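You operate a simulated robot arm through the tools that you are given. There is no shell and no other tool. Be economical: measure what you need, move in short steps, check, and stop when the job is done.

You run a simulated two-armed robot. Do the job below in one go: nothing can be reset, and whatever is moved stays where it is left.

## Task
Pick up the black cone with one hand, pass it to the other hand and put it on the far shelf under the long table. Set down upright: black cone.

The check looks at the end state, three seconds after you hand in, the way a careful person would. Anything else that was tipped, shoved, dropped, spilled or broken makes it a failure.

## Robot
Two 7-joint arms with three-finger grippers on one trunk, on a base that drives. Base frame: it is fixed to the floor where the robot stands at the start and does not move with it; the origin is under the middle of the robot, x ahead of it, y to its left, z up; the surface under the hand at the start is at about z = 92. Units: cm, rad, N and s.
The left shoulder is at the start at [3, 12.4, 100.8], the right one opposite. With the tool pointing down near the work surface each hand reaches from about 10 to 78 cm from the robot's upright axis, wherever it stands, measured 20 degrees to its own side. Places, roughly: far shelf under the long table [120, -130, 50]. Payload 2.2 kg a hand.
Tool frame (each hand has its own): the origin (TCP) lies between the finger pads and is the grasp point; the fingertips stand 2.8 cm ahead of it; z points along the fingers, y is the line along which they close. Largest opening 10.2 cm; the body of the gripper starts 7.1 cm behind the TCP.
Orientation is that of the tool frame in the base frame, as [roll, pitch, yaw] about the fixed x, y, z axes, in that order (R = Rz(yaw) Ry(pitch) Rx(roll)). With the fingers straight down and closing along the base's y, the tool's x points along the base's -x, its y along +y and its z along -z.

## Interface
- The arms move only by the tool step_arm. It takes "left_commands", "right_commands" or both (then of equal length, played together; a hand with none holds still); each is a list of rows, each a list of 3 entries, a list of its own where there are three numbers: the turn, a rotation vector about the tool's x, y, z in rad, then the shift along the tool's x, y, z in cm, then the opening, from 0 (shut) to 1 (fully open). In form: [[[wx, wy, wz], [dx, dy, dz], grip], ...]. A call has 1 to 12 rows; each row is the pose to reach, as a shift and turn from the pose commanded when the call began, along the tool's axes at that moment. Each row takes 0.2 s and may step no farther than 5 cm and 0.15 rad from the row before; otherwise, or with a gripper value out of range, the whole call is refused. Where a pose cannot be reached the arm comes as near as it can. A force on the tool above 40 N (or 10 N above the force at the start of the call, whichever is more), or a blocked arm, ends the call early, and 0.2 s more pass. Each finger halts on what it meets, pressing with about 38 N; the grip force reading is that of the motor and also rises with nothing between the fingers. The clock runs only during rows and for 0.2 s after the last one: add rows that repeat a pose to give the fingers time. The reply holds the time, the measured pose of the TCP, the force on the tool along the base axes, the opening and the grip force, in the units named above and with some noise, with the torque about the TCP (base axes, N m) and any sound that the robot's microphone picked up.
- Cameras (640 x 400 px; columns grow to the right, rows downward): "scene" is now at [4.38, -3.19, 172.87]; the picture's right is [-0.40, -0.92, 0.00], its down [-0.66, 0.29, -0.69] and it looks along [0.64, -0.28, -0.72] (base axes); focal length 294 px, centre (320, 200). "left" rides on the left gripper at [7.2, 3.8, -8.6] in its tool frame; the picture's right is [-0.47, 0.89, 0.00], its down [-0.60, -0.32, -0.73] and it looks along [-0.65, -0.34, 0.68] (tool axes); focal length 256 px, centre (320, 200). "right" rides on the right gripper at [6.9, 4.4, -8.6] in its tool frame; the picture's right is [-0.53, 0.85, 0.00], its down [-0.58, -0.36, -0.73] and it looks along [-0.62, -0.39, 0.68] (tool axes); focal length 256 px, centre (320, 200).
- capture(camera): a new picture of that camera. No time passes.
- slide_trunk(by): slides the trunk up (or, below 0, down) by that many cm; the arms and the scene camera ride with it, the base frame stays. It gives what a move gives, with no picture.
- base_move(legs): drives the robot by 1 to 6 legs, each [ahead, left, turn to the left] in cm, cm and rad, along the robot's own axes; the way and the turn of a leg run together, so that a leg with both is an arc; at most 150 cm and 3.142 rad a leg. The arms and the cameras ride along, it lands a little off, and it stops where it bumps. It gives what a move gives.
- turn_head(pan, tilt): turns the head with the scene camera to pan (to the left, within 2.496 rad either way) and tilt (down, from -0.506 to 1.204), counted from straight ahead of the robot. It gives what a move gives.
- measure_at(camera, pixels): for up to 12 pixels [column, row] of the newest picture of that camera ("zoom" is the newest enlarged one), the place [x, y, z] in the base frame of the surface seen there, good to about 0.3 cm. No time passes.
- inspect(camera, box): a new picture of the part [left, top, right, bottom] of that camera's present view, enlarged. No time passes.
- close_job(): hands the job in; it is judged then, once.

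Work in short steps. Measure before you move; look again where a grasp or a placing could have gone wrong, and mend it. You have 80 turns and 58 pictures in all, those below and enlarged ones among them. Open the grippers and draw the arms clear of the work before you hand the job in, unless the task says otherwise; then end with one line.

The tools are called after "Call:" as a command line: name --argument value ..., lists and objects as JSON in quotes. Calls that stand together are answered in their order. step_arm: Moves the arms, as the interface text tells. Its arguments: {"type":"object","properties":{"left_commands":{"type":"array","items":{"type":"array"}},"right_commands":{"type":"array","items":{"type":"array"}}},"required":[]} The other tools are called the same way: slide_trunk (by) slides the trunk up or down; base_move (legs) drives the base; turn_head (pan, tilt) turns the head that bears the scene camera; capture (camera) takes a picture; measure_at (camera, pixels) gives the place of the surface under pixels of a picture; inspect (camera, box) takes an enlarged picture of a part of a camera's view; close_job () hands the job in.

At the start:

```text
time_s: 0.0
left_eef_pos: [41.66, 3.08, 122.61]
left_ee_rot: [-3.141, -0.001, -3.141]
left_wrist_force: [-0.4, -0.5, -0.5]
left_ft_torque: [-0.02, 0.01, -0.01]
left_width: 10.18
left_grip_force: 0.1
right_eef_pos: [44.02, -36.15, 115.07]
right_ee_rot: [3.141, 0.0, 3.141]
right_wrist_force: [0.7, 0.3, -0.4]
right_ft_torque: [0.01, -0.02, 0.01]
right_width: 10.22
right_grip_force: 0.2
trunk travel left (down, up): [-25.0, 29.0]
robot x, y, heading: [-0.04, -0.1, -0.001]
head pan, tilt: [-0.408, 0.803]
```

scene: 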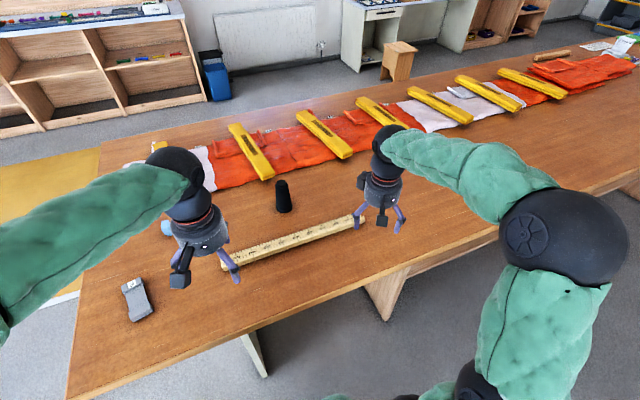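
right: 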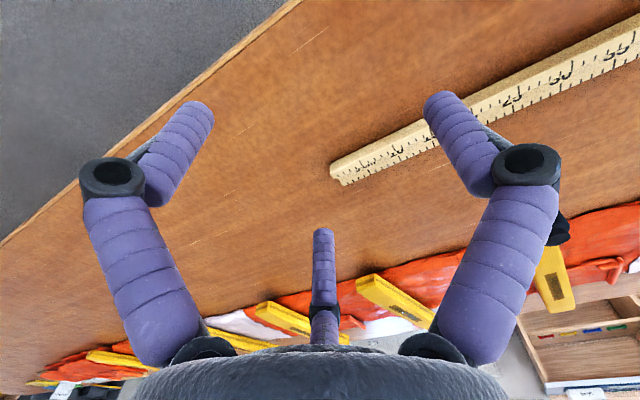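
left: 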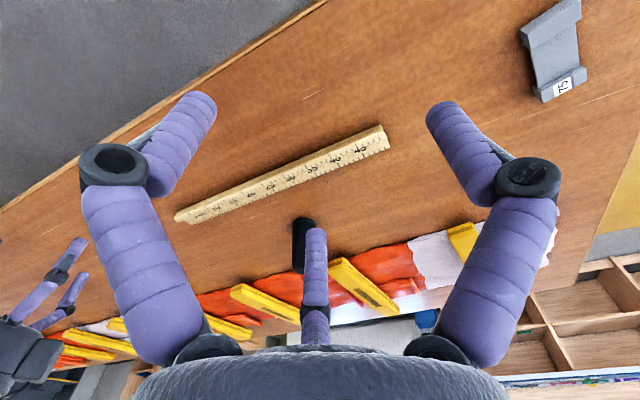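

The black cone stands at about (283,197) in the scene picture, behind the ruler. I measure it and the table edges.

Call:
measure_at --camera "scene" --pixels '[[282, 182], [283, 197], [284, 210], [272, 212], [240, 360], [70, 395], [400, 265], [345, 225], [225, 263], [265, 175], [620, 185], [600, 90]]'

Call:
inspect --camera "scene" --box '[220, 130, 400, 250]'

```text
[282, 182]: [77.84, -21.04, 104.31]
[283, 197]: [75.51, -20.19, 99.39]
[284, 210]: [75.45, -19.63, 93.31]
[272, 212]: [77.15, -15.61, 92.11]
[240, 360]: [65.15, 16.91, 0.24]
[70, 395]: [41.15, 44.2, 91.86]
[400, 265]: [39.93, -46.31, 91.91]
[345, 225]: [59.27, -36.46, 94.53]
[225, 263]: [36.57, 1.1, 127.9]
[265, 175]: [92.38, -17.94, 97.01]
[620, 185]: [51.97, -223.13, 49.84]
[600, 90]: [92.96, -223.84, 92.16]
```

```text
3.33 times, centred on (310, 190) of scene
```

zoom: 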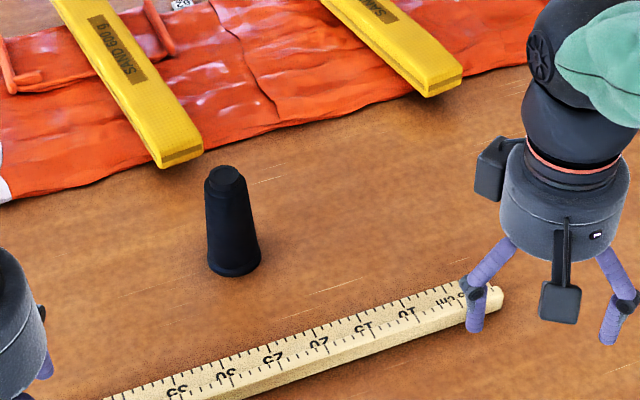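

The cone stands at about [77,-20.5], 92 to 104.5. Before grasping, I look around for the far shelf and the way to it.

Call:
turn_head --pan -0.9 --tilt 0.45

Call:
capture --camera "scene"

Call:
turn_head --pan 0.3 --tilt 0.6

Call:
inspect --camera "scene" --box '[0, 0, 640, 400]'

```text
time_s: 0.9
left_eef_pos: [41.73, 3.29, 122.63]
left_ee_rot: [3.141, 0.001, -3.14]
left_wrist_force: [-0.8, 0.1, 0.0]
left_ft_torque: [0.01, -0.02, -0.03]
left_width: 10.19
left_grip_force: 0.1
right_eef_pos: [43.95, -36.19, 115.15]
right_ee_rot: [-3.141, 0.0, 3.141]
right_wrist_force: [-0.8, 0.2, 0.2]
right_ft_torque: [0.01, 0.02, 0.08]
right_width: 10.19
right_grip_force: 0.0
trunk travel left (down, up): [-25.0, 29.0]
robot x, y, heading: [0.21, 0.08, 0.003]
head pan, tilt: [-0.901, 0.45]
```

```text
53 pictures are left
```

scene: 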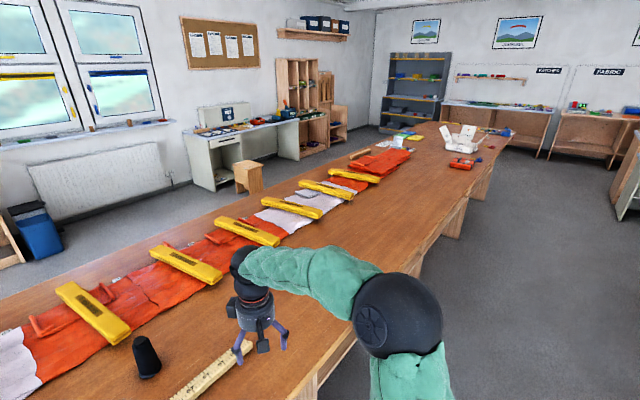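

```text
time_s: 2.3
left_eef_pos: [41.7, 3.08, 122.57]
left_ee_rot: [3.141, -0.001, 3.141]
left_wrist_force: [0.4, -0.4, 0.1]
left_ft_torque: [-0.02, -0.03, -0.02]
left_width: 10.22
left_grip_force: 0.0
right_eef_pos: [44.05, -36.31, 115.31]
right_ee_rot: [-3.14, 0.001, -3.141]
right_wrist_force: [-1.4, -0.9, 0.5]
right_ft_torque: [-0.02, -0.01, -0.03]
right_width: 10.21
right_grip_force: 0.1
trunk travel left (down, up): [-25.0, 29.0]
robot x, y, heading: [0.02, -0.25, 0.001]
head pan, tilt: [0.3, 0.6]
```

```text
1.00 times, centred on (320, 200) of scene (not enlarged: the box is as wide or as high as the picture)
```

zoom: 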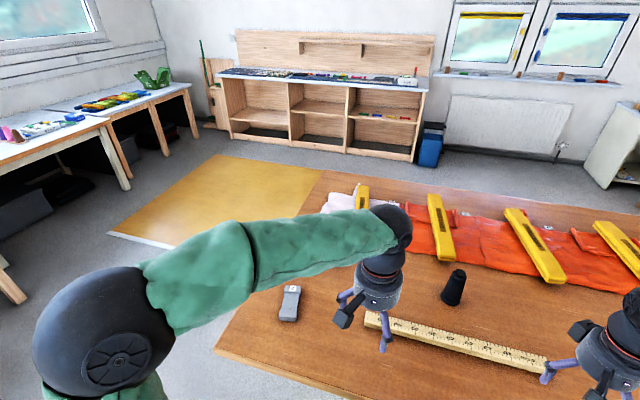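

I measure the table's corners, the yellow mat and the far obstacles to plan the drive round the left end.

Call:
measure_at --camera "zoom" --pixels '[[218, 352], [321, 172], [600, 200], [205, 157], [110, 233], [200, 245], [250, 225], [235, 140], [410, 160], [428, 165], [128, 185], [60, 190]]'

Call:
measure_at --camera "zoom" --pixels '[[480, 175], [340, 205], [290, 300], [355, 200], [560, 280], [375, 320], [545, 365], [455, 270], [330, 395], [205, 145], [190, 135], [15, 290]]'

Call:
measure_at --camera "scene" --pixels '[[250, 185], [215, 190], [270, 175], [60, 230], [440, 200], [480, 175], [320, 370], [350, 335], [400, 165], [360, 170], [150, 230], [315, 155]]'

```text
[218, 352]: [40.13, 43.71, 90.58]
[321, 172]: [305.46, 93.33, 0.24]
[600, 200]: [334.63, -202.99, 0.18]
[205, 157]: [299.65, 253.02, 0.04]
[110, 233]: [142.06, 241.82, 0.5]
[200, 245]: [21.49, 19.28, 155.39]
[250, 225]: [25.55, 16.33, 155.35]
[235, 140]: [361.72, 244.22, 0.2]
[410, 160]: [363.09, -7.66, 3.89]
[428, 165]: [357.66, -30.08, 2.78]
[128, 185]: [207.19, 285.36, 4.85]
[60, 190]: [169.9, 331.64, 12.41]
```

```text
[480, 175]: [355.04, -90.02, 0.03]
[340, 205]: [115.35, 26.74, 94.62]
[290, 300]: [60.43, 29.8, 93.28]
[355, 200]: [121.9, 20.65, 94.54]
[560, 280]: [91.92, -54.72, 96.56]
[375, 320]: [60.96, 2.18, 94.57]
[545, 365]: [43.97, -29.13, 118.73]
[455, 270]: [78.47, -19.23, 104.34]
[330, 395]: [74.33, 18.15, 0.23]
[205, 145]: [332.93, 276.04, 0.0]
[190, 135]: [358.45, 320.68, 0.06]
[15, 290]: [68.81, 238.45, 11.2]
```

```text
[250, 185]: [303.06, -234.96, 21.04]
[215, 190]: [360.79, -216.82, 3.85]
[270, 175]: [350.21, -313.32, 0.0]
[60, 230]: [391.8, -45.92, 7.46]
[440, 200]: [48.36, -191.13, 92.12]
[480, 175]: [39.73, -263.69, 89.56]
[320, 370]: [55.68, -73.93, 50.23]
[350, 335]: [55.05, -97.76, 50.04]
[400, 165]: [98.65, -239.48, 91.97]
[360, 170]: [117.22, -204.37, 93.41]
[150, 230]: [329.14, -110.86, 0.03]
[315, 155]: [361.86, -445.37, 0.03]
```

The mat is flat on the floor and the way round the table's left end is open. For the pick, I first drive 10 cm ahead, since the cone at about [78,-20.2] is just out of reach. The hands are well above the table.

Call:
base_move --legs '[[10, 0, 0]]'

Call:
turn_head --pan -0.3 --tilt 0.8

Call:
inspect --camera "scene" --box '[200, 80, 440, 230]'

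```text
time_s: 3.5
left_eef_pos: [51.77, 3.16, 122.52]
left_ee_rot: [3.141, -0.001, 3.141]
left_wrist_force: [0.5, -0.8, 0.1]
left_ft_torque: [0.0, 0.04, 0.04]
left_width: 10.18
left_grip_force: 0.1
right_eef_pos: [54.0, -36.26, 115.09]
right_ee_rot: [-3.14, -0.001, 3.141]
right_wrist_force: [0.4, -0.8, -0.9]
right_ft_torque: [0.0, 0.03, -0.02]
right_width: 10.22
right_grip_force: 0.0
trunk travel left (down, up): [-25.0, 29.0]
robot x, y, heading: [9.93, -0.13, -0.004]
head pan, tilt: [0.3, 0.6]
```

```text
time_s: 4.5
left_eef_pos: [51.56, 3.16, 122.6]
left_ee_rot: [3.14, 0.0, 3.14]
left_wrist_force: [-0.2, -0.5, 0.4]
left_ft_torque: [0.0, 0.02, -0.03]
left_width: 10.21
left_grip_force: 0.0
right_eef_pos: [53.87, -36.15, 115.08]
right_ee_rot: [-3.141, -0.001, -3.141]
right_wrist_force: [0.1, -0.7, -0.1]
right_ft_torque: [-0.01, -0.01, -0.01]
right_width: 10.21
right_grip_force: 0.1
trunk travel left (down, up): [-25.0, 29.0]
robot x, y, heading: [9.78, -0.55, -0.005]
head pan, tilt: [-0.3, 0.799]
```

```text
2.67 times, centred on (320, 155) of scene
```

zoom: 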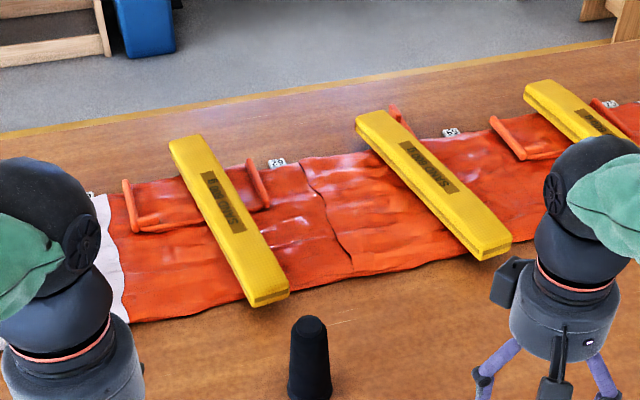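

I move the open right hand over the cone at the present height (tips at 112, cone top 104.5).

Call:
step_arm --right_commands '[[[0, 0, 0], [-3.5, 2.3, 0], 1], [[0, 0, 0], [-7, 4.6, 0], 1], [[0, 0, 0], [-10.5, 6.9, 0], 1], [[0, 0, 0], [-14, 9.2, 0], 1], [[0, 0, 0], [-17.5, 11.5, 0], 1], [[0, 0, 0], [-21, 13.9, 0], 1], [[0, 0, 0], [-24, 15.9, 0], 1], [[0, 0, 0], [-24, 15.9, 0], 1], [[0, 0, 0], [-24, 15.9, 0], 1]]'

Call:
capture --camera "scene"

Call:
capture --camera "right"

```text
time_s: 6.5
left_eef_pos: [51.61, 3.21, 122.54]
left_ee_rot: [3.142, 0.0, 3.141]
left_wrist_force: [0.4, -0.8, -0.3]
left_ft_torque: [0.01, 0.03, -0.03]
left_width: 10.19
left_grip_force: 0.1
right_eef_pos: [78.09, -20.27, 115.04]
right_ee_rot: [3.142, -0.002, 3.141]
right_wrist_force: [0.1, 0.1, -0.4]
right_ft_torque: [0.03, 0.01, 0.01]
right_width: 10.2
right_grip_force: 0.0
trunk travel left (down, up): [-25.0, 29.0]
robot x, y, heading: [9.72, 0.19, 0.002]
head pan, tilt: [-0.3, 0.799]
```

```text
50 pictures are left
```

scene: 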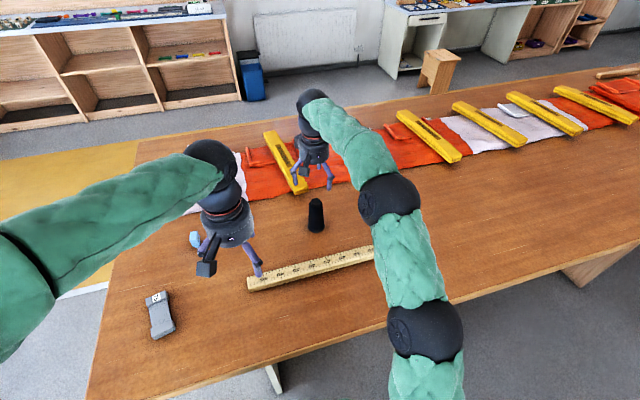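

```text
49 pictures are left
```

right: 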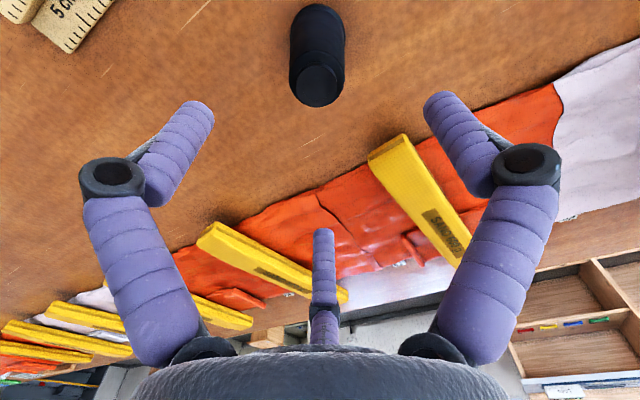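

The right picture shows three purple fingers, at (440,100), (190,110) and (323,230). I measure their tips and test how the left hand closes before trusting its geometry.

Call:
measure_at --camera "right" --pixels '[[438, 97], [205, 106], [323, 233], [323, 290], [480, 160], [155, 175], [317, 85], [317, 100], [300, 30], [340, 30], [425, 180], [505, 300]]'

Call:
step_arm --left_commands '[[[0, 0, 0], [0, 0, 0], 0.3], [[0, 0, 0], [0, 0, 0], 0.3], [[0, 0, 0], [0, 0, 0], 0.3], [[0, 0, 0], [0, 0, 0], 0.3]]'

Call:
capture --camera "left"

```text
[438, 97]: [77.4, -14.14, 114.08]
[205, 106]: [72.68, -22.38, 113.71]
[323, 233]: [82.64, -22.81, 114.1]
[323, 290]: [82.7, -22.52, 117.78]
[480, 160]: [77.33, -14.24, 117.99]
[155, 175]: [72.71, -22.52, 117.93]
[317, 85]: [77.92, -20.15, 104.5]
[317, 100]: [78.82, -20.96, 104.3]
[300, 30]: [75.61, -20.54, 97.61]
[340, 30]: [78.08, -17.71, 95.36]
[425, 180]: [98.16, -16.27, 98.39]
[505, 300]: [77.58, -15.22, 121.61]
```

```text
time_s: 7.5
left_eef_pos: [51.66, 3.09, 122.59]
left_ee_rot: [3.14, 0.001, -3.141]
left_wrist_force: [0.4, 0.7, -0.3]
left_ft_torque: [0.0, 0.04, 0.04]
left_width: 3.07
left_grip_force: 0.1
right_eef_pos: [77.98, -20.26, 115.01]
right_ee_rot: [3.141, 0.001, -3.141]
right_wrist_force: [-0.2, -0.1, -0.1]
right_ft_torque: [0.0, 0.01, 0.03]
right_width: 10.18
right_grip_force: 0.0
trunk travel left (down, up): [-25.0, 29.0]
robot x, y, heading: [10.13, 0.18, -0.003]
head pan, tilt: [-0.3, 0.799]
```

```text
48 pictures are left
```

left: 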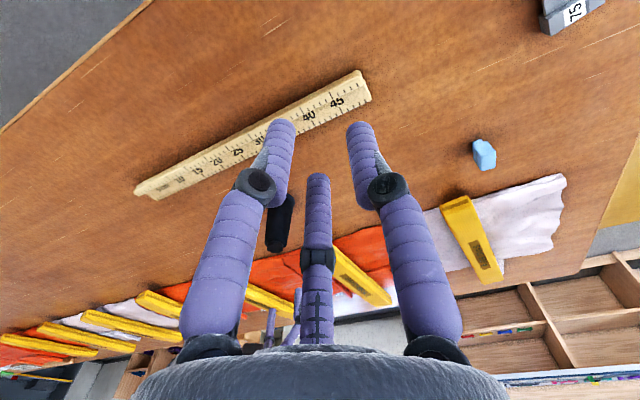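

The hand has three fingers that close radially (azimuths +y, and ±30° to the -y side). It centres round objects, so a top grasp suits. The cone top measures [78,-20.2,104.4], right under the TCP, so I descend until the fingertips overlap its top 3 cm. That leaves the lower body free for the left hand.

Call:
step_arm --right_commands '[[[0, 0, 0], [0, 0, 3.6], 1], [[0, 0, 0], [0, 0, 7.2], 1], [[0, 0, 0], [0, 0, 10.9], 1], [[0, 0, 0], [0, 0, 10.9], 1], [[0, 0, 0], [0, 0, 10.9], 0.6], [[0, 0, 0], [0, 0, 10.9], 0.4], [[0, 0, 0], [0, 0, 10.9], 0.2], [[0, 0, 0], [0, 0, 10.9], 0], [[0, 0, 0], [0, 0, 10.9], 0], [[0, 0, 0], [0, 0, 10.9], 0], [[0, 0, 0], [0, 0, 10.9], 0]]'

Call:
capture --camera "right"

```text
time_s: 9.9
left_eef_pos: [51.59, 3.04, 122.67]
left_ee_rot: [-3.14, 0.0, 3.141]
left_wrist_force: [-0.2, -1.3, 0.5]
left_ft_torque: [0.02, -0.02, -0.03]
left_width: 3.05
left_grip_force: 0.1
right_eef_pos: [77.82, -20.19, 104.3]
right_ee_rot: [-3.14, 0.0, -3.14]
right_wrist_force: [-0.5, -1.6, 0.0]
right_ft_torque: [-0.12, 0.07, 0.04]
right_width: 4.59
right_grip_force: 38.7
trunk travel left (down, up): [-25.0, 29.0]
robot x, y, heading: [10.13, 0.19, -0.001]
head pan, tilt: [-0.3, 0.799]
```

```text
47 pictures are left
```

right: 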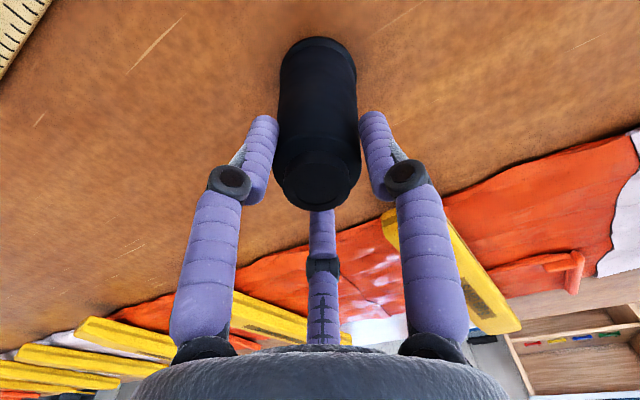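

The cone is gripped near its top (width 4.6, force 38.7). I lift it 5 cm, then look.

Call:
step_arm --right_commands '[[[0, 0, 0], [0, 0, -1], 0], [[0, 0, 0], [0, 0, -3], 0], [[0, 0, 0], [0, 0, -5], 0], [[0, 0, 0], [0, 0, -8], 0], [[0, 0, 0], [0, 0, -12], 0], [[0, 0, 0], [0, 0, -16], 0], [[0, 0, 0], [0, 0, -20], 0], [[0, 0, 0], [0, 0, -20], 0]]'

Call:
capture --camera "right"

Call:
capture --camera "scene"

```text
time_s: 11.7
left_eef_pos: [51.59, 3.02, 122.62]
left_ee_rot: [-3.141, 0.0, -3.14]
left_wrist_force: [-0.8, 0.1, -0.1]
left_ft_torque: [-0.02, 0.03, 0.01]
left_width: 3.05
left_grip_force: 0.2
right_eef_pos: [78.04, -20.28, 124.33]
right_ee_rot: [3.141, 0.001, 3.14]
right_wrist_force: [0.9, -0.9, -1.2]
right_ft_torque: [0.02, 0.02, -0.04]
right_width: 4.57
right_grip_force: 38.4
trunk travel left (down, up): [-25.0, 29.0]
robot x, y, heading: [9.75, -0.13, -0.001]
head pan, tilt: [-0.3, 0.799]
```

```text
46 pictures are left
```

right: 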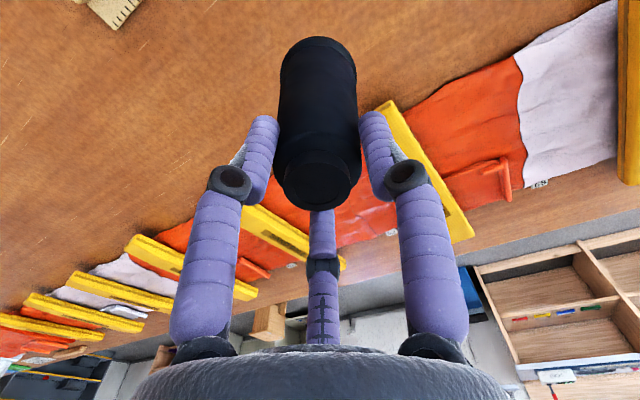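

```text
45 pictures are left
```

scene: 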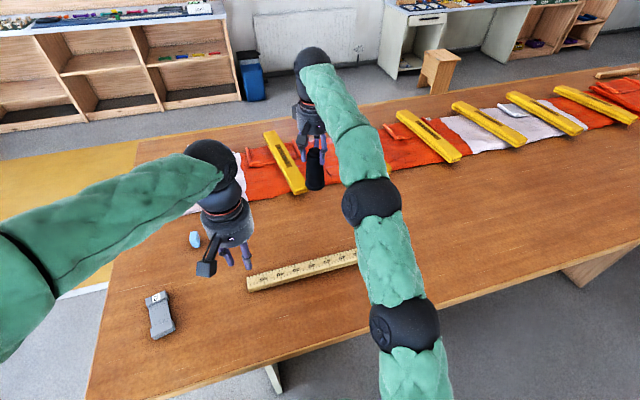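

The lift is clean. Next I turn the left hand to a near-horizontal side grasp pose (pointing ahead-right, 10° nose-down, rolled so its camera sits sideways). I draw it back while the right hand waits.

Call:
step_arm --left_commands '[[[0, -0.0964, 0.0995], [1.1, 0.5, 0], 0.5], [[0, -0.1928, 0.199], [2.2, 1, 0], 0.82], [[0, -0.2892, 0.2985], [3.3, 1.5, 0], 0.82], [[0, -0.3856, 0.398], [4.4, 2, 0], 0.82], [[0, -0.482, 0.4975], [5.5, 2.5, 0], 0.82], [[0, -0.5784, 0.597], [6.6, 3, 0], 0.82], [[0, -0.6748, 0.6965], [7.7, 3.5, 0], 0.82], [[0, -0.7712, 0.796], [8.8, 4, 0], 0.82], [[0, -0.8676, 0.8955], [10, 4.5, 0], 0.82]]'

Call:
step_arm --left_commands '[[[0, -0.0964, 0.0995], [0, 0, 0], 0.82], [[0, -0.1928, 0.199], [0, 0, 0], 0.82], [[0, -0.2892, 0.2985], [0, 0, 0], 0.82], [[0, -0.3856, 0.398], [0, 0, 0], 0.82], [[0, -0.482, 0.4975], [0, 0, 0], 0.82], [[0, -0.5784, 0.597], [0, 0, 0], 0.82], [[0, -0.6748, 0.6965], [0, 0, 0], 0.82], [[0, -0.7712, 0.796], [0, 0, 0], 0.82], [[0, -0.7712, 0.796], [0, 0, 0], 0.82]]'

Call:
capture --camera "scene"

```text
time_s: 13.7
left_eef_pos: [41.58, 7.69, 122.6]
left_ee_rot: [2.668, 0.722, 2.005]
left_wrist_force: [0.7, -0.3, 0.8]
left_ft_torque: [-0.04, -0.04, 0.01]
left_width: 8.38
left_grip_force: 0.2
right_eef_pos: [77.92, -20.18, 124.3]
right_ee_rot: [3.141, 0.0, 3.141]
right_wrist_force: [0.1, 0.5, -1.6]
right_ft_torque: [0.03, -0.07, 0.01]
right_width: 4.52
right_grip_force: 38.2
trunk travel left (down, up): [-25.0, 29.0]
robot x, y, heading: [9.63, 0.09, -0.0]
head pan, tilt: [-0.3, 0.799]
```

```text
time_s: 15.7
left_eef_pos: [41.58, 7.63, 122.68]
left_ee_rot: [1.772, 0.514, 0.624]
left_wrist_force: [0.6, 0.5, -0.3]
left_ft_torque: [-0.01, 0.0, -0.03]
left_width: 8.38
left_grip_force: 0.1
left hand out of reach, approached as far as the arm can: row 3
right_eef_pos: [78.04, -20.15, 124.28]
right_ee_rot: [3.141, 0.0, 3.141]
right_wrist_force: [-0.1, -0.5, -2.0]
right_ft_torque: [0.0, -0.02, 0.0]
right_width: 4.53
right_grip_force: 37.6
trunk travel left (down, up): [-25.0, 29.0]
robot x, y, heading: [9.73, -0.03, 0.004]
head pan, tilt: [-0.3, 0.799]
```

```text
44 pictures are left
```

scene: 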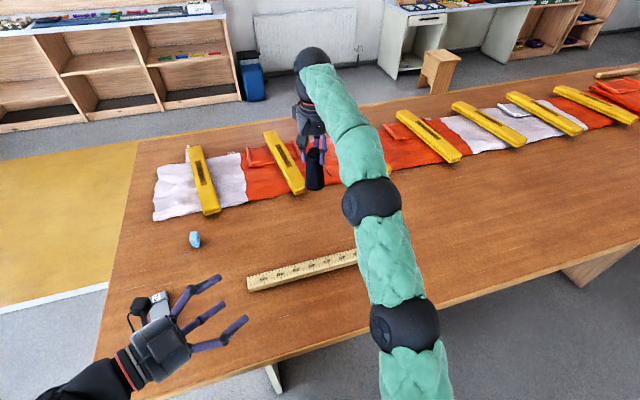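

The left hand reached the wanted pose at [41.6, 7.6, 122.7]. Now the right hand brings the cone to [47.2,-4.2] with TCP at 130, about 13 cm in front of the left fingers.

Call:
step_arm --right_commands '[[[0, 0, 0], [3, 1, -2], 0], [[0, 0, 0], [6.4, 2, -4], 0], [[0, 0, 0], [9.8, 3.5, -5.7], 0], [[0, 0, 0], [13.2, 5, -5.7], 0], [[0, 0, 0], [16.6, 6.5, -5.7], 0], [[0, 0, 0], [20, 8, -5.7], 0], [[0, 0, 0], [23.4, 9.8, -5.7], 0], [[0, 0, 0], [26.8, 11.8, -5.7], 0], [[0, 0, 0], [29.5, 14, -5.7], 0], [[0, 0, 0], [30.8, 16, -5.7], 0], [[0, 0, 0], [30.8, 16, -5.7], 0], [[0, 0, 0], [30.8, 16, -5.7], 0]]'

Call:
turn_head --pan 0.0 --tilt 0.85

Call:
capture --camera "left"

Call:
capture --camera "scene"

```text
time_s: 18.3
left_eef_pos: [41.64, 7.72, 122.48]
left_ee_rot: [1.773, 0.517, 0.623]
left_wrist_force: [-0.3, 0.5, -0.3]
left_ft_torque: [-0.03, 0.02, 0.0]
left_width: 8.35
left_grip_force: 0.0
right_eef_pos: [47.11, -4.23, 129.86]
right_ee_rot: [3.14, 0.0, 3.141]
right_wrist_force: [-1.2, -0.1, -1.5]
right_ft_torque: [-0.01, -0.02, 0.0]
right_width: 4.5
right_grip_force: 37.8
trunk travel left (down, up): [-25.0, 29.0]
robot x, y, heading: [9.83, -0.12, 0.004]
head pan, tilt: [-0.3, 0.799]
```

```text
time_s: 19.1
left_eef_pos: [41.54, 7.64, 122.57]
left_ee_rot: [1.771, 0.516, 0.623]
left_wrist_force: [-0.2, -0.1, 0.2]
left_ft_torque: [0.0, -0.01, 0.04]
left_width: 8.34
left_grip_force: 0.0
right_eef_pos: [47.22, -4.27, 129.91]
right_ee_rot: [-3.141, -0.001, -3.139]
right_wrist_force: [0.2, 0.4, -1.7]
right_ft_torque: [0.0, -0.02, -0.01]
right_width: 4.48
right_grip_force: 38.3
trunk travel left (down, up): [-25.0, 29.0]
robot x, y, heading: [10.2, -0.24, -0.0]
head pan, tilt: [0.0, 0.85]
```

```text
43 pictures are left
```

left: 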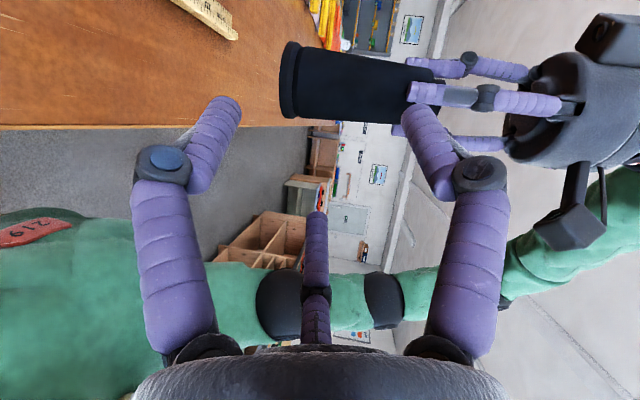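

```text
42 pictures are left
```

scene: 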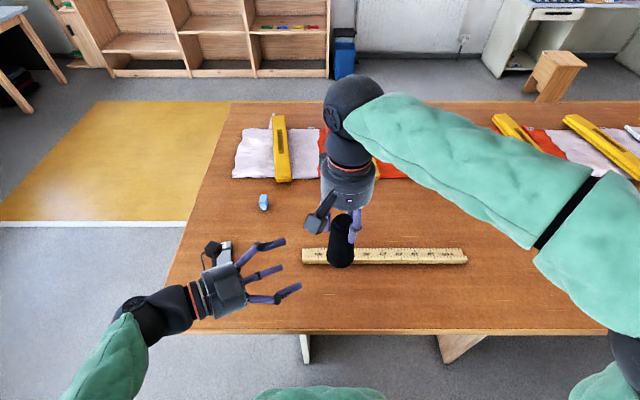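

Left view: the cone base is at (285,80) and the right fingertips reach down to (410,90). I measure these to fine-tune the approach.

Call:
measure_at --camera "left" --pixels '[[286, 80], [300, 80], [350, 82], [400, 85], [412, 92], [350, 50], [350, 116], [408, 130], [218, 102], [415, 110], [318, 190], [545, 215]]'

Call:
measure_at --camera "scene" --pixels '[[341, 262], [342, 240], [330, 255], [355, 255], [318, 225], [284, 243], [298, 288], [282, 268]]'

```text
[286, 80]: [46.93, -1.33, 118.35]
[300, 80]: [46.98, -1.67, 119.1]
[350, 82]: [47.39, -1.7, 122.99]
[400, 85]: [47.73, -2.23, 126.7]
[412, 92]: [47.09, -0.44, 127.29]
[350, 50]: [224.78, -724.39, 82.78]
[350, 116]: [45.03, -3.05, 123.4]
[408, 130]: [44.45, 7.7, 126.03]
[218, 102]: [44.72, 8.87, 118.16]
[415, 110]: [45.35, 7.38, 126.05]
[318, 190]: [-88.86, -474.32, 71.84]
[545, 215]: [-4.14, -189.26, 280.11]
```

```text
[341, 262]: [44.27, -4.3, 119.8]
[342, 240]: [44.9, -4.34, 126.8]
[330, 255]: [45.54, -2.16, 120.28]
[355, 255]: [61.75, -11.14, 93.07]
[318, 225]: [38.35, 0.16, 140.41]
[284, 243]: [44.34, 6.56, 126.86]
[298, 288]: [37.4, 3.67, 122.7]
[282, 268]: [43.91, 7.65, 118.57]
```

The upper left finger would pass just under the right fingertips (127.2). Before approaching I measure how far the lower left finger's knuckle sticks out, since it must clear the shelf later.

Call:
measure_at --camera "left" --pixels '[[162, 160], [139, 165], [150, 270], [185, 340], [217, 98], [195, 185], [137, 210], [480, 175], [505, 180]]'

Call:
inspect --camera "scene" --box '[180, 200, 380, 325]'

```text
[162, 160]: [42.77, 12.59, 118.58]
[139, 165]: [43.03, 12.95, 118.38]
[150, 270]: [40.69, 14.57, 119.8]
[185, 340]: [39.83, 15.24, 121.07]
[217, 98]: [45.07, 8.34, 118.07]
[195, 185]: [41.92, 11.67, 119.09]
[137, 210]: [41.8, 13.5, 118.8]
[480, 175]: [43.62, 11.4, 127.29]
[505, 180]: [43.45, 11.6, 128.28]
```

```text
3.20 times, centred on (280, 262) of scene
```

zoom: 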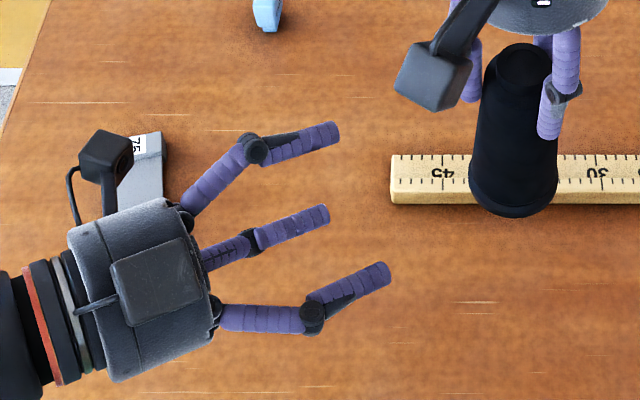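

The knuckle's lowest point is about 4.5–5 below the left TCP, so TCP at 4.7 above the cone base suits both ends. I narrow the opening to 0.78 and advance level 9 cm first, then check.

Call:
step_arm --left_commands '[[[0, 0, 0], [-0.26, 0.45, 2.96], 0.78], [[0, 0, 0], [-0.52, 0.9, 5.9], 0.78], [[0, 0, 0], [-0.78, 1.35, 8.87], 0.78], [[0, 0, 0], [-0.78, 1.35, 8.87], 0.78]]'

Call:
capture --camera "left"

Call:
inspect --camera "scene" --box '[240, 180, 400, 280]'

```text
time_s: 20.1
left_eef_pos: [46.16, -0.1, 122.66]
left_ee_rot: [1.771, 0.515, 0.623]
left_wrist_force: [-0.1, -0.2, 0.9]
left_ft_torque: [0.01, -0.02, 0.0]
left_width: 7.96
left_grip_force: 0.1
right_eef_pos: [47.19, -4.35, 129.86]
right_ee_rot: [-3.141, 0.0, 3.14]
right_wrist_force: [0.6, 0.0, 0.3]
right_ft_torque: [0.01, -0.04, 0.01]
right_width: 4.46
right_grip_force: 38.1
trunk travel left (down, up): [-25.0, 29.0]
robot x, y, heading: [9.71, 0.13, 0.003]
head pan, tilt: [0.0, 0.85]
```

```text
40 pictures are left
```

left: 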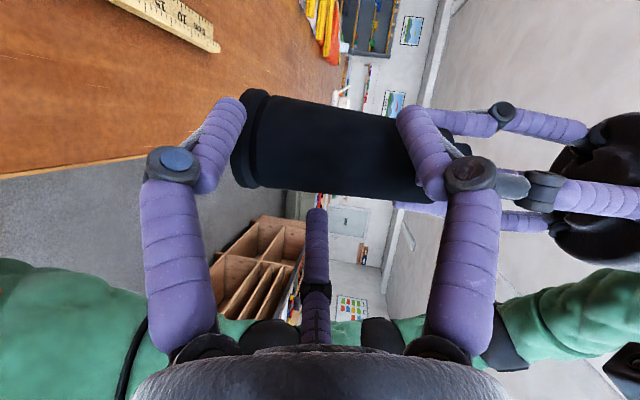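

```text
4.00 times, centred on (320, 230) of scene
```

zoom: 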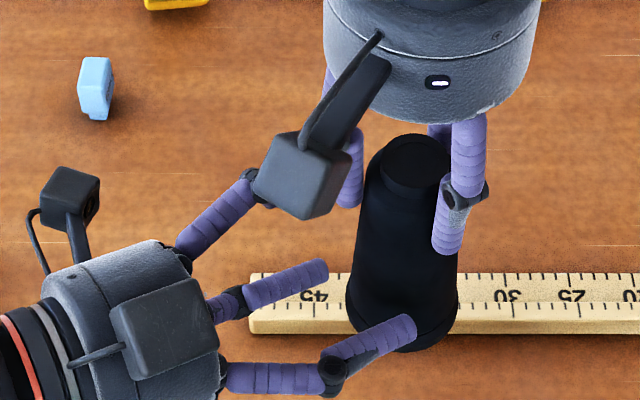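

No contact so far, and the cone lies between the stacked fingers and the thumb. I advance the last 3.6 cm and check again before closing.

Call:
step_arm --left_commands '[[[0, 0, 0], [-0.1, 0.18, 1.2], 0.78], [[0, 0, 0], [-0.2, 0.36, 2.4], 0.78], [[0, 0, 0], [-0.31, 0.54, 3.55], 0.78], [[0, 0, 0], [-0.31, 0.54, 3.55], 0.78]]'

Call:
capture --camera "left"

Call:
inspect --camera "scene" --box '[240, 180, 400, 280]'

```text
time_s: 21.1
left_eef_pos: [47.95, -3.23, 122.66]
left_ee_rot: [1.77, 0.514, 0.625]
left_wrist_force: [2.7, 5.3, 0.9]
left_ft_torque: [0.2, -0.18, 0.05]
left_width: 8.16
left_grip_force: 1.7
right_eef_pos: [47.21, -4.28, 129.87]
right_ee_rot: [3.141, 0.0, -3.14]
right_wrist_force: [-3.3, -4.3, -1.5]
right_ft_torque: [-0.53, 0.4, -0.06]
right_width: 4.5
right_grip_force: 37.9
trunk travel left (down, up): [-25.0, 29.0]
robot x, y, heading: [10.07, 0.08, -0.005]
head pan, tilt: [0.0, 0.85]
```

```text
38 pictures are left
```

left: 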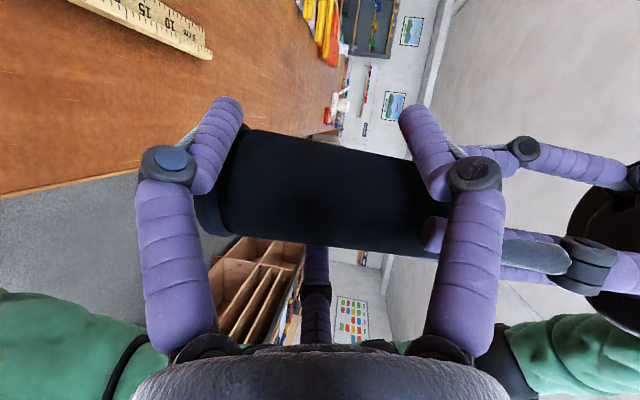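

```text
4.00 times, centred on (320, 230) of scene
```

zoom: 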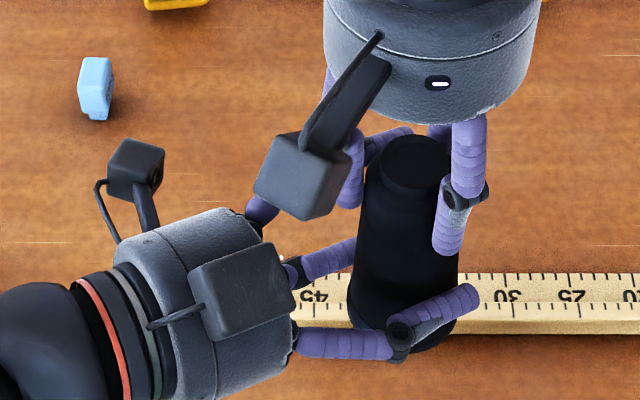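

There is light contact (about 5 N along the hand's left), so the cone touches the stacked fingers. I shift the left hand 0.4 cm that way and close gently.

Call:
step_arm --left_commands '[[[0, 0, 0], [0.35, 0.2, 0], 0.78], [[0, 0, 0], [0.35, 0.2, 0], 0.7], [[0, 0, 0], [0.35, 0.2, 0], 0.6], [[0, 0, 0], [0.35, 0.2, 0], 0.5]]'

```text
time_s: 22.1
left_eef_pos: [48.18, -3.21, 122.52]
left_ee_rot: [1.774, 0.515, 0.623]
left_wrist_force: [-12.8, -6.2, -2.3]
left_ft_torque: [0.1, -0.31, -0.21]
left_width: 7.77
left_grip_force: 20.0
right_eef_pos: [47.38, -4.32, 129.86]
right_ee_rot: [3.14, 0.004, 3.141]
right_wrist_force: [12.9, 7.2, 0.0]
right_ft_torque: [0.32, -0.56, 0.14]
right_width: 4.47
right_grip_force: 38.0
trunk travel left (down, up): [-25.0, 29.0]
robot x, y, heading: [10.0, 0.17, -0.004]
head pan, tilt: [0.0, 0.85]
```

The thumb alone presses now (14 N along -L). I shift back 0.4 cm while closing so that the load balances.

Call:
step_arm --left_commands '[[[0, 0, 0], [-0.2, -0.11, 0], 0.5], [[0, 0, 0], [-0.35, -0.2, 0], 0.4], [[0, 0, 0], [-0.35, -0.2, 0], 0.3]]'

Call:
capture --camera "left"

Call:
inspect --camera "scene" --box '[270, 190, 400, 271]'

```text
time_s: 22.9
left_eef_pos: [47.86, -3.19, 122.58]
left_ee_rot: [1.772, 0.515, 0.627]
left_wrist_force: [-0.8, 2.6, -8.2]
left_ft_torque: [0.41, -0.64, -0.1]
left_width: 7.69
left_grip_force: 35.4
right_eef_pos: [47.18, -4.39, 129.75]
right_ee_rot: [-3.14, -0.001, -3.141]
right_wrist_force: [1.0, -2.7, 5.9]
right_ft_torque: [-0.58, 0.54, 0.1]
right_width: 4.46
right_grip_force: 38.2
trunk travel left (down, up): [-25.0, 29.0]
robot x, y, heading: [9.75, -0.08, -0.003]
head pan, tilt: [0.0, 0.85]
```

```text
36 pictures are left
```

left: 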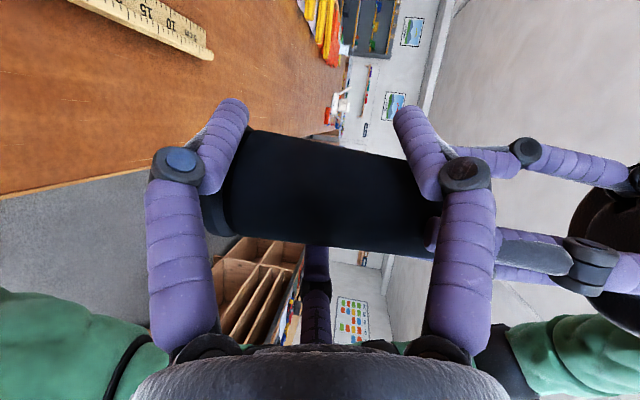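

```text
4.92 times, centred on (335, 230) of scene
```

zoom: 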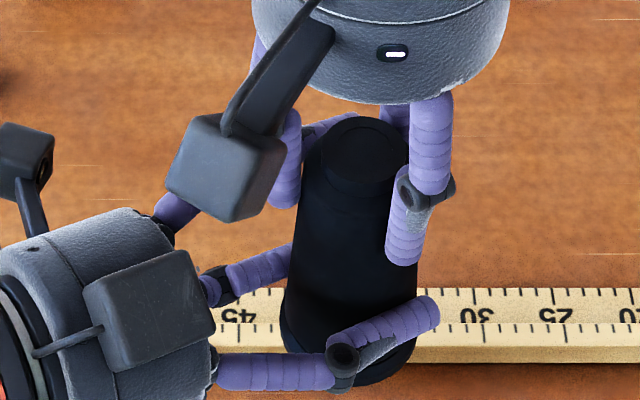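

The lower stacked finger seems to sit on the base rim while the upper one isn't on the taper. I reopen a little, roll the hand 0.1 rad to match the taper and rise 0.5 cm off the rim. Then I close again.

Call:
step_arm --left_commands '[[[0, 0, 0], [0, 0, 0], 0.78], [[0, 0, 0.05], [-0.1, 0.2, 0], 0.78], [[0, 0, 0.1], [-0.25, 0.43, 0], 0.78], [[0, 0, 0.1], [-0.25, 0.43, 0], 0.78]]'

Call:
step_arm --left_commands '[[[0, 0, 0], [0, 0, 0], 0.7], [[0, 0, 0], [0, 0, 0], 0.6], [[0, 0, 0], [0, 0, 0], 0.5], [[0, 0, 0], [0, 0, 0], 0.5]]'

Call:
capture --camera "left"

```text
time_s: 23.9
left_eef_pos: [47.72, -3.32, 123.63]
left_ee_rot: [1.768, 0.418, 0.607]
left_wrist_force: [1.7, 0.4, -1.7]
left_ft_torque: [-0.03, 0.09, 0.04]
left_width: 8.0
left_grip_force: 0.0
left hand out of reach, approached as far as the arm can: row 3, 4
right_eef_pos: [47.16, -4.34, 129.72]
right_ee_rot: [3.141, 0.001, -3.141]
right_wrist_force: [-3.3, 0.3, 0.1]
right_ft_torque: [0.01, 0.07, 0.01]
right_width: 4.5
right_grip_force: 37.7
trunk travel left (down, up): [-25.0, 29.0]
robot x, y, heading: [9.87, -0.11, 0.002]
head pan, tilt: [0.0, 0.85]
```

```text
time_s: 24.9
left_eef_pos: [47.79, -3.17, 123.75]
left_ee_rot: [1.762, 0.419, 0.606]
left_wrist_force: [5.9, 11.6, 15.9]
left_ft_torque: [-0.81, 1.01, -0.15]
left_width: 7.17
left_grip_force: 38.3
right_eef_pos: [47.19, -4.33, 129.82]
right_ee_rot: [-3.139, -0.002, 3.141]
right_wrist_force: [-4.7, -11.7, -16.5]
right_ft_torque: [-0.05, -0.57, 0.14]
right_width: 4.49
right_grip_force: 37.9
trunk travel left (down, up): [-25.0, 29.0]
robot x, y, heading: [10.31, -0.38, -0.003]
head pan, tilt: [0.0, 0.85]
```

```text
34 pictures are left
```

left: 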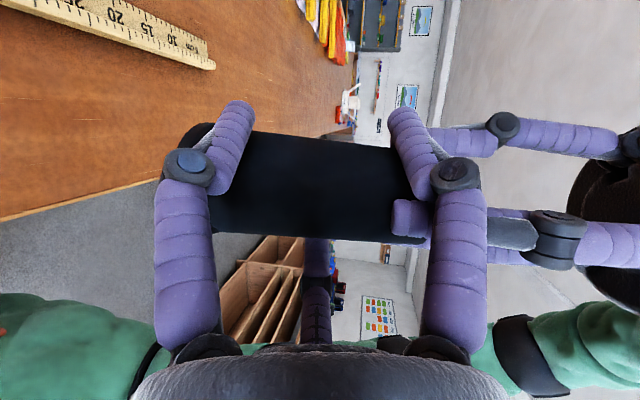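

Now the left grips at full force (38 N, width 7.2), and the taper gives some wedge force. I keep squeezing with the left and open the right just 1 cm.

Call:
step_arm --left_commands '[[[0, 0, 0], [0, 0, 0], 0.3], [[0, 0, 0], [0, 0, 0], 0.1], [[0, 0, 0], [0, 0, 0], 0], [[0, 0, 0], [0, 0, 0], 0]]' --right_commands '[[[0, 0, 0], [0, 0, 0], 0.2], [[0, 0, 0], [0, 0, 0], 0.46], [[0, 0, 0], [0, 0, 0], 0.55], [[0, 0, 0], [0, 0, 0], 0.55]]'

Call:
inspect --camera "scene" --box '[270, 190, 400, 271]'

Call:
capture --camera "left"

```text
time_s: 25.9
left_eef_pos: [47.83, -3.16, 123.73]
left_ee_rot: [1.767, 0.419, 0.608]
left_wrist_force: [15.5, 8.8, 13.2]
left_ft_torque: [-0.51, 0.28, 0.57]
left_width: 7.11
left_grip_force: 38.3
right_eef_pos: [47.11, -4.3, 129.79]
right_ee_rot: [3.141, -0.002, 3.141]
right_wrist_force: [-16.9, -10.3, -15.0]
right_ft_torque: [-0.21, 0.78, -0.42]
right_width: 4.86
right_grip_force: 0.1
trunk travel left (down, up): [-25.0, 29.0]
robot x, y, heading: [9.96, -0.1, -0.001]
head pan, tilt: [0.0, 0.85]
```

```text
4.92 times, centred on (335, 230) of scene
```

zoom: 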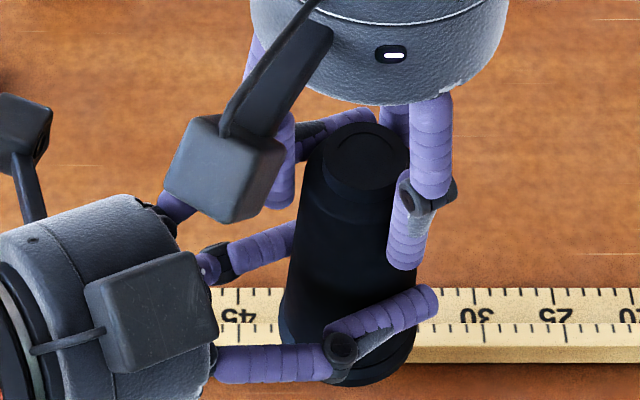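

```text
32 pictures are left
```

left: 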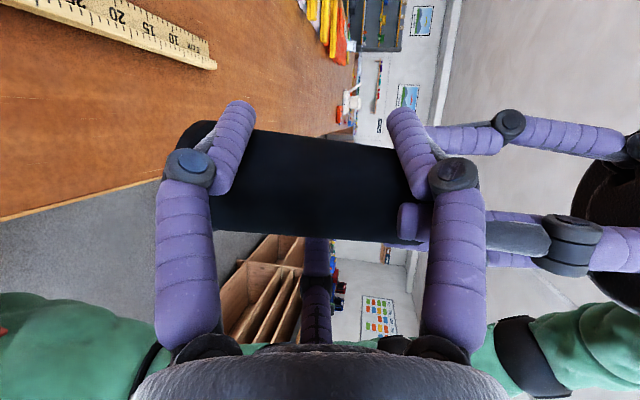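

The 20 N between the hands shows the left's upper finger pressing on a right finger, because the hand rose 1 cm rather than 0.5. I re-grip with the right, reopen the left, lower it 0.8 cm and close again.

Call:
step_arm --right_commands '[[[0, 0, 0], [0, 0, 0], 0.3], [[0, 0, 0], [0, 0, 0], 0], [[0, 0, 0], [0, 0, 0], 0], [[0, 0, 0], [0, 0, 0], 0], [[0, 0, 0], [0, 0, 0], 0], [[0, 0, 0], [0, 0, 0], 0]]' --left_commands '[[[0, 0, 0], [0, 0, 0], 0], [[0, 0, 0], [0, 0, 0], 0], [[0, 0, 0], [0, 0, 0], 0], [[0, 0, 0], [0, 0, 0], 0.6], [[0, 0, 0], [0, 0, 0], 0.78], [[0, 0, 0], [0, 0, 0], 0.78]]'

Call:
step_arm --left_commands '[[[0, 0, 0], [0.2, -0.33, 0], 0.78], [[0, 0, 0], [0.4, -0.66, 0], 0.78], [[0, 0, 0], [0.4, -0.66, 0], 0.78]]'

Call:
capture --camera "left"

```text
time_s: 27.3
left_eef_pos: [47.69, -3.36, 123.27]
left_ee_rot: [1.774, 0.421, 0.605]
left_wrist_force: [21.8, 5.4, -10.1]
left_ft_torque: [-0.23, 0.78, 0.0]
left_width: 7.96
left_grip_force: 0.5
right_eef_pos: [47.23, -4.17, 129.93]
right_ee_rot: [3.14, -0.001, 3.14]
right_wrist_force: [-21.7, -4.9, 9.2]
right_ft_torque: [0.0, 0.59, 0.18]
right_width: 4.43
right_grip_force: 37.8
trunk travel left (down, up): [-25.0, 29.0]
robot x, y, heading: [9.77, -0.17, -0.004]
head pan, tilt: [0.0, 0.85]
```

```text
time_s: 28.1
left_eef_pos: [47.46, -2.89, 123.55]
left_ee_rot: [1.765, 0.419, 0.603]
left_wrist_force: [19.5, -0.7, -1.8]
left_ft_torque: [0.01, 0.87, 0.02]
left_width: 8.06
left_grip_force: 0.7
left hand out of reach, approached as far as the arm can: row 1, 2, 3
right_eef_pos: [47.09, -4.17, 129.64]
right_ee_rot: [3.141, -0.002, 3.14]
right_wrist_force: [-20.0, 0.9, -0.2]
right_ft_torque: [0.0, 0.37, 0.19]
right_width: 4.44
right_grip_force: 38.0
trunk travel left (down, up): [-25.0, 29.0]
robot x, y, heading: [9.67, -0.21, 0.002]
head pan, tilt: [0.0, 0.85]
```

```text
31 pictures are left
```

left: 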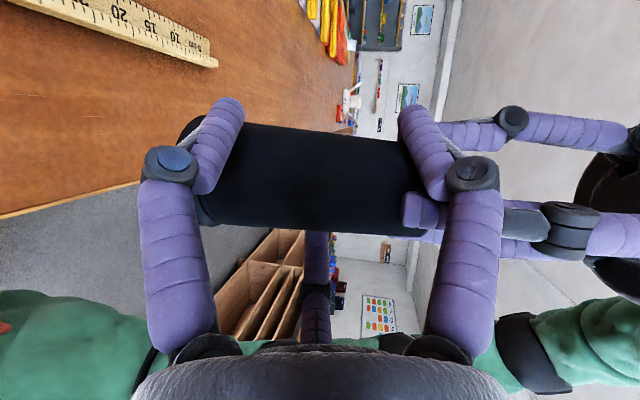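

The left arm is at a joint limit here and pushes on the cone with 20 N. I back the left hand out and re-plan the meeting place.

Call:
step_arm --left_commands '[[[0, 0, 0], [0.1, -0.2, -1.5], 0.82], [[0, 0, 0], [0.3, -0.5, -4], 0.82], [[0, 0, 0], [0.6, -1, -8], 0.82], [[0, 0, 0], [1, -1.8, -12], 0.82], [[0, 0, 0], [1, -1.8, -14], 0.82], [[0, 0, 0], [1, -1.8, -14], 0.82]]'

Call:
inspect --camera "scene" --box '[180, 120, 420, 270]'

```text
time_s: 29.5
left_eef_pos: [41.18, 8.65, 125.62]
left_ee_rot: [1.768, 0.421, 0.604]
left_wrist_force: [-0.4, 0.7, 0.6]
left_ft_torque: [0.0, 0.04, -0.01]
left_width: 8.38
left_grip_force: 0.1
left hand out of reach, approached as far as the arm can: row 4, 5, 6
right_eef_pos: [47.14, -4.25, 129.96]
right_ee_rot: [3.141, 0.0, 3.141]
right_wrist_force: [-0.6, 1.2, 0.5]
right_ft_torque: [0.02, 0.03, -0.03]
right_width: 4.4
right_grip_force: 38.2
trunk travel left (down, up): [-25.0, 29.0]
robot x, y, heading: [9.89, -0.08, -0.001]
head pan, tilt: [0.0, 0.85]
```

```text
2.67 times, centred on (300, 195) of scene
```

zoom: 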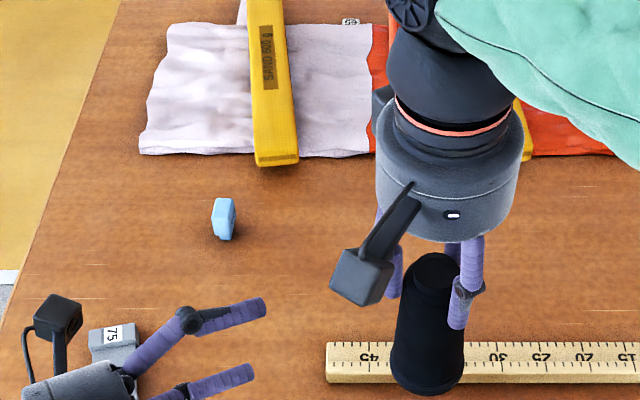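

Left is too folded there and couldn't hold its height. I move both hands 18 cm farther ahead together, the right a little further right, where the left arm is more stretched.

Call:
step_arm --left_commands '[[[0, 0, 0], [1.5, 0.9, 1], 0.82], [[0, 0, 0], [3.5, 2, 2.3], 0.82], [[0, 0, 0], [5.5, 3.2, 3.6], 0.82], [[0, 0, 0], [7.5, 4.3, 4.9], 0.82], [[0, 0, 0], [9.5, 5.5, 6.2], 0.82], [[0, 0, 0], [11.5, 6.6, 7.5], 0.82], [[0, 0, 0], [13.57, 7.83, 8.86], 0.82], [[0, 0, 0], [13.57, 7.83, 8.86], 0.82], [[0, 0, 0], [13.57, 7.83, 8.86], 0.82]]' --right_commands '[[[0, 0, 0], [-3, -1.5, 0], 0], [[0, 0, 0], [-6, -3, 0], 0], [[0, 0, 0], [-9, -4.5, 0], 0], [[0, 0, 0], [-12, -6, 0], 0], [[0, 0, 0], [-14, -6, 0], 0], [[0, 0, 0], [-16, -6, 0], 0], [[0, 0, 0], [-18, -6, 0], 0], [[0, 0, 0], [-18, -6, 0], 0], [[0, 0, 0], [-18, -6, 0], 0]]'

Call:
capture --camera "left"

```text
time_s: 31.5
left_eef_pos: [59.05, 8.72, 125.51]
left_ee_rot: [1.764, 0.416, 0.603]
left_wrist_force: [0.2, 0.4, -1.2]
left_ft_torque: [-0.01, -0.01, 0.01]
left_width: 8.39
left_grip_force: 0.0
right_eef_pos: [65.38, -10.26, 129.77]
right_ee_rot: [3.141, -0.002, 3.141]
right_wrist_force: [0.0, 0.2, 0.1]
right_ft_torque: [0.0, 0.02, 0.06]
right_width: 4.42
right_grip_force: 37.4
trunk travel left (down, up): [-25.0, 29.0]
robot x, y, heading: [10.29, 0.03, 0.006]
head pan, tilt: [0.0, 0.85]
```

```text
29 pictures are left
```

left: 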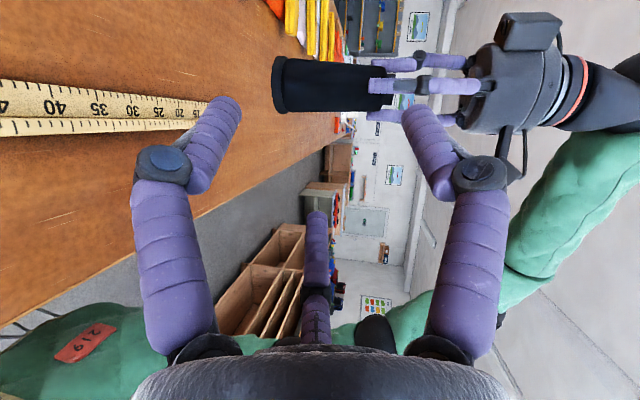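

Both hands reached without complaint; the left TCP is at [59.05,8.72,125.5]. I measure the cone in the left picture for its axis and tilt.

Call:
measure_at --camera "left" --pixels '[[276, 83], [281, 84], [290, 84], [310, 85], [340, 87], [360, 88], [340, 64], [340, 108], [300, 60], [300, 110], [375, 84], [390, 118]]'

```text
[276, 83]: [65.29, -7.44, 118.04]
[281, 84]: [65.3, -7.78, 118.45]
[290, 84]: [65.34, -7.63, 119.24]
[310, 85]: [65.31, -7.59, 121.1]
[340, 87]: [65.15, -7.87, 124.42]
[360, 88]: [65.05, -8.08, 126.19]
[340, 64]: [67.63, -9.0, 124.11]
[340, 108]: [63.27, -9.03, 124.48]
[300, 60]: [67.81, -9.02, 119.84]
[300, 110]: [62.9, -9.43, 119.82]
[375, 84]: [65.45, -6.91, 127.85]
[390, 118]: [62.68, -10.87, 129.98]
```

The cone axis is at [65.4,-10.2], upright, with its base near 117.7. I bring the left hand to a point 10 cm short of the grasp, at height 122.4.

Call:
step_arm --left_commands '[[[0, 0, 0], [-0.7, -0.9, 3.1], 0.76], [[0, 0, 0], [-1.4, -1.8, 6.2], 0.76], [[0, 0, 0], [-2.19, -2.62, 9.38], 0.76], [[0, 0, 0], [-2.19, -2.62, 9.38], 0.76], [[0, 0, 0], [-2.19, -2.62, 9.38], 0.76]]'

```text
time_s: 32.7
left_eef_pos: [61.35, -0.42, 125.02]
left_ee_rot: [1.776, 0.424, 0.605]
left_wrist_force: [0.2, 0.2, -0.2]
left_ft_torque: [0.01, 0.02, 0.03]
left_width: 7.76
left_grip_force: 0.1
left hand out of reach, approached as far as the arm can: row 1, 2, 3, 4, 5
right_eef_pos: [65.19, -10.3, 129.86]
right_ee_rot: [3.141, -0.001, 3.141]
right_wrist_force: [0.3, 0.1, -0.1]
right_ft_torque: [0.02, 0.04, -0.01]
right_width: 4.43
right_grip_force: 38.1
trunk travel left (down, up): [-25.0, 29.0]
robot x, y, heading: [10.17, -0.09, -0.002]
head pan, tilt: [0.0, 0.85]
```

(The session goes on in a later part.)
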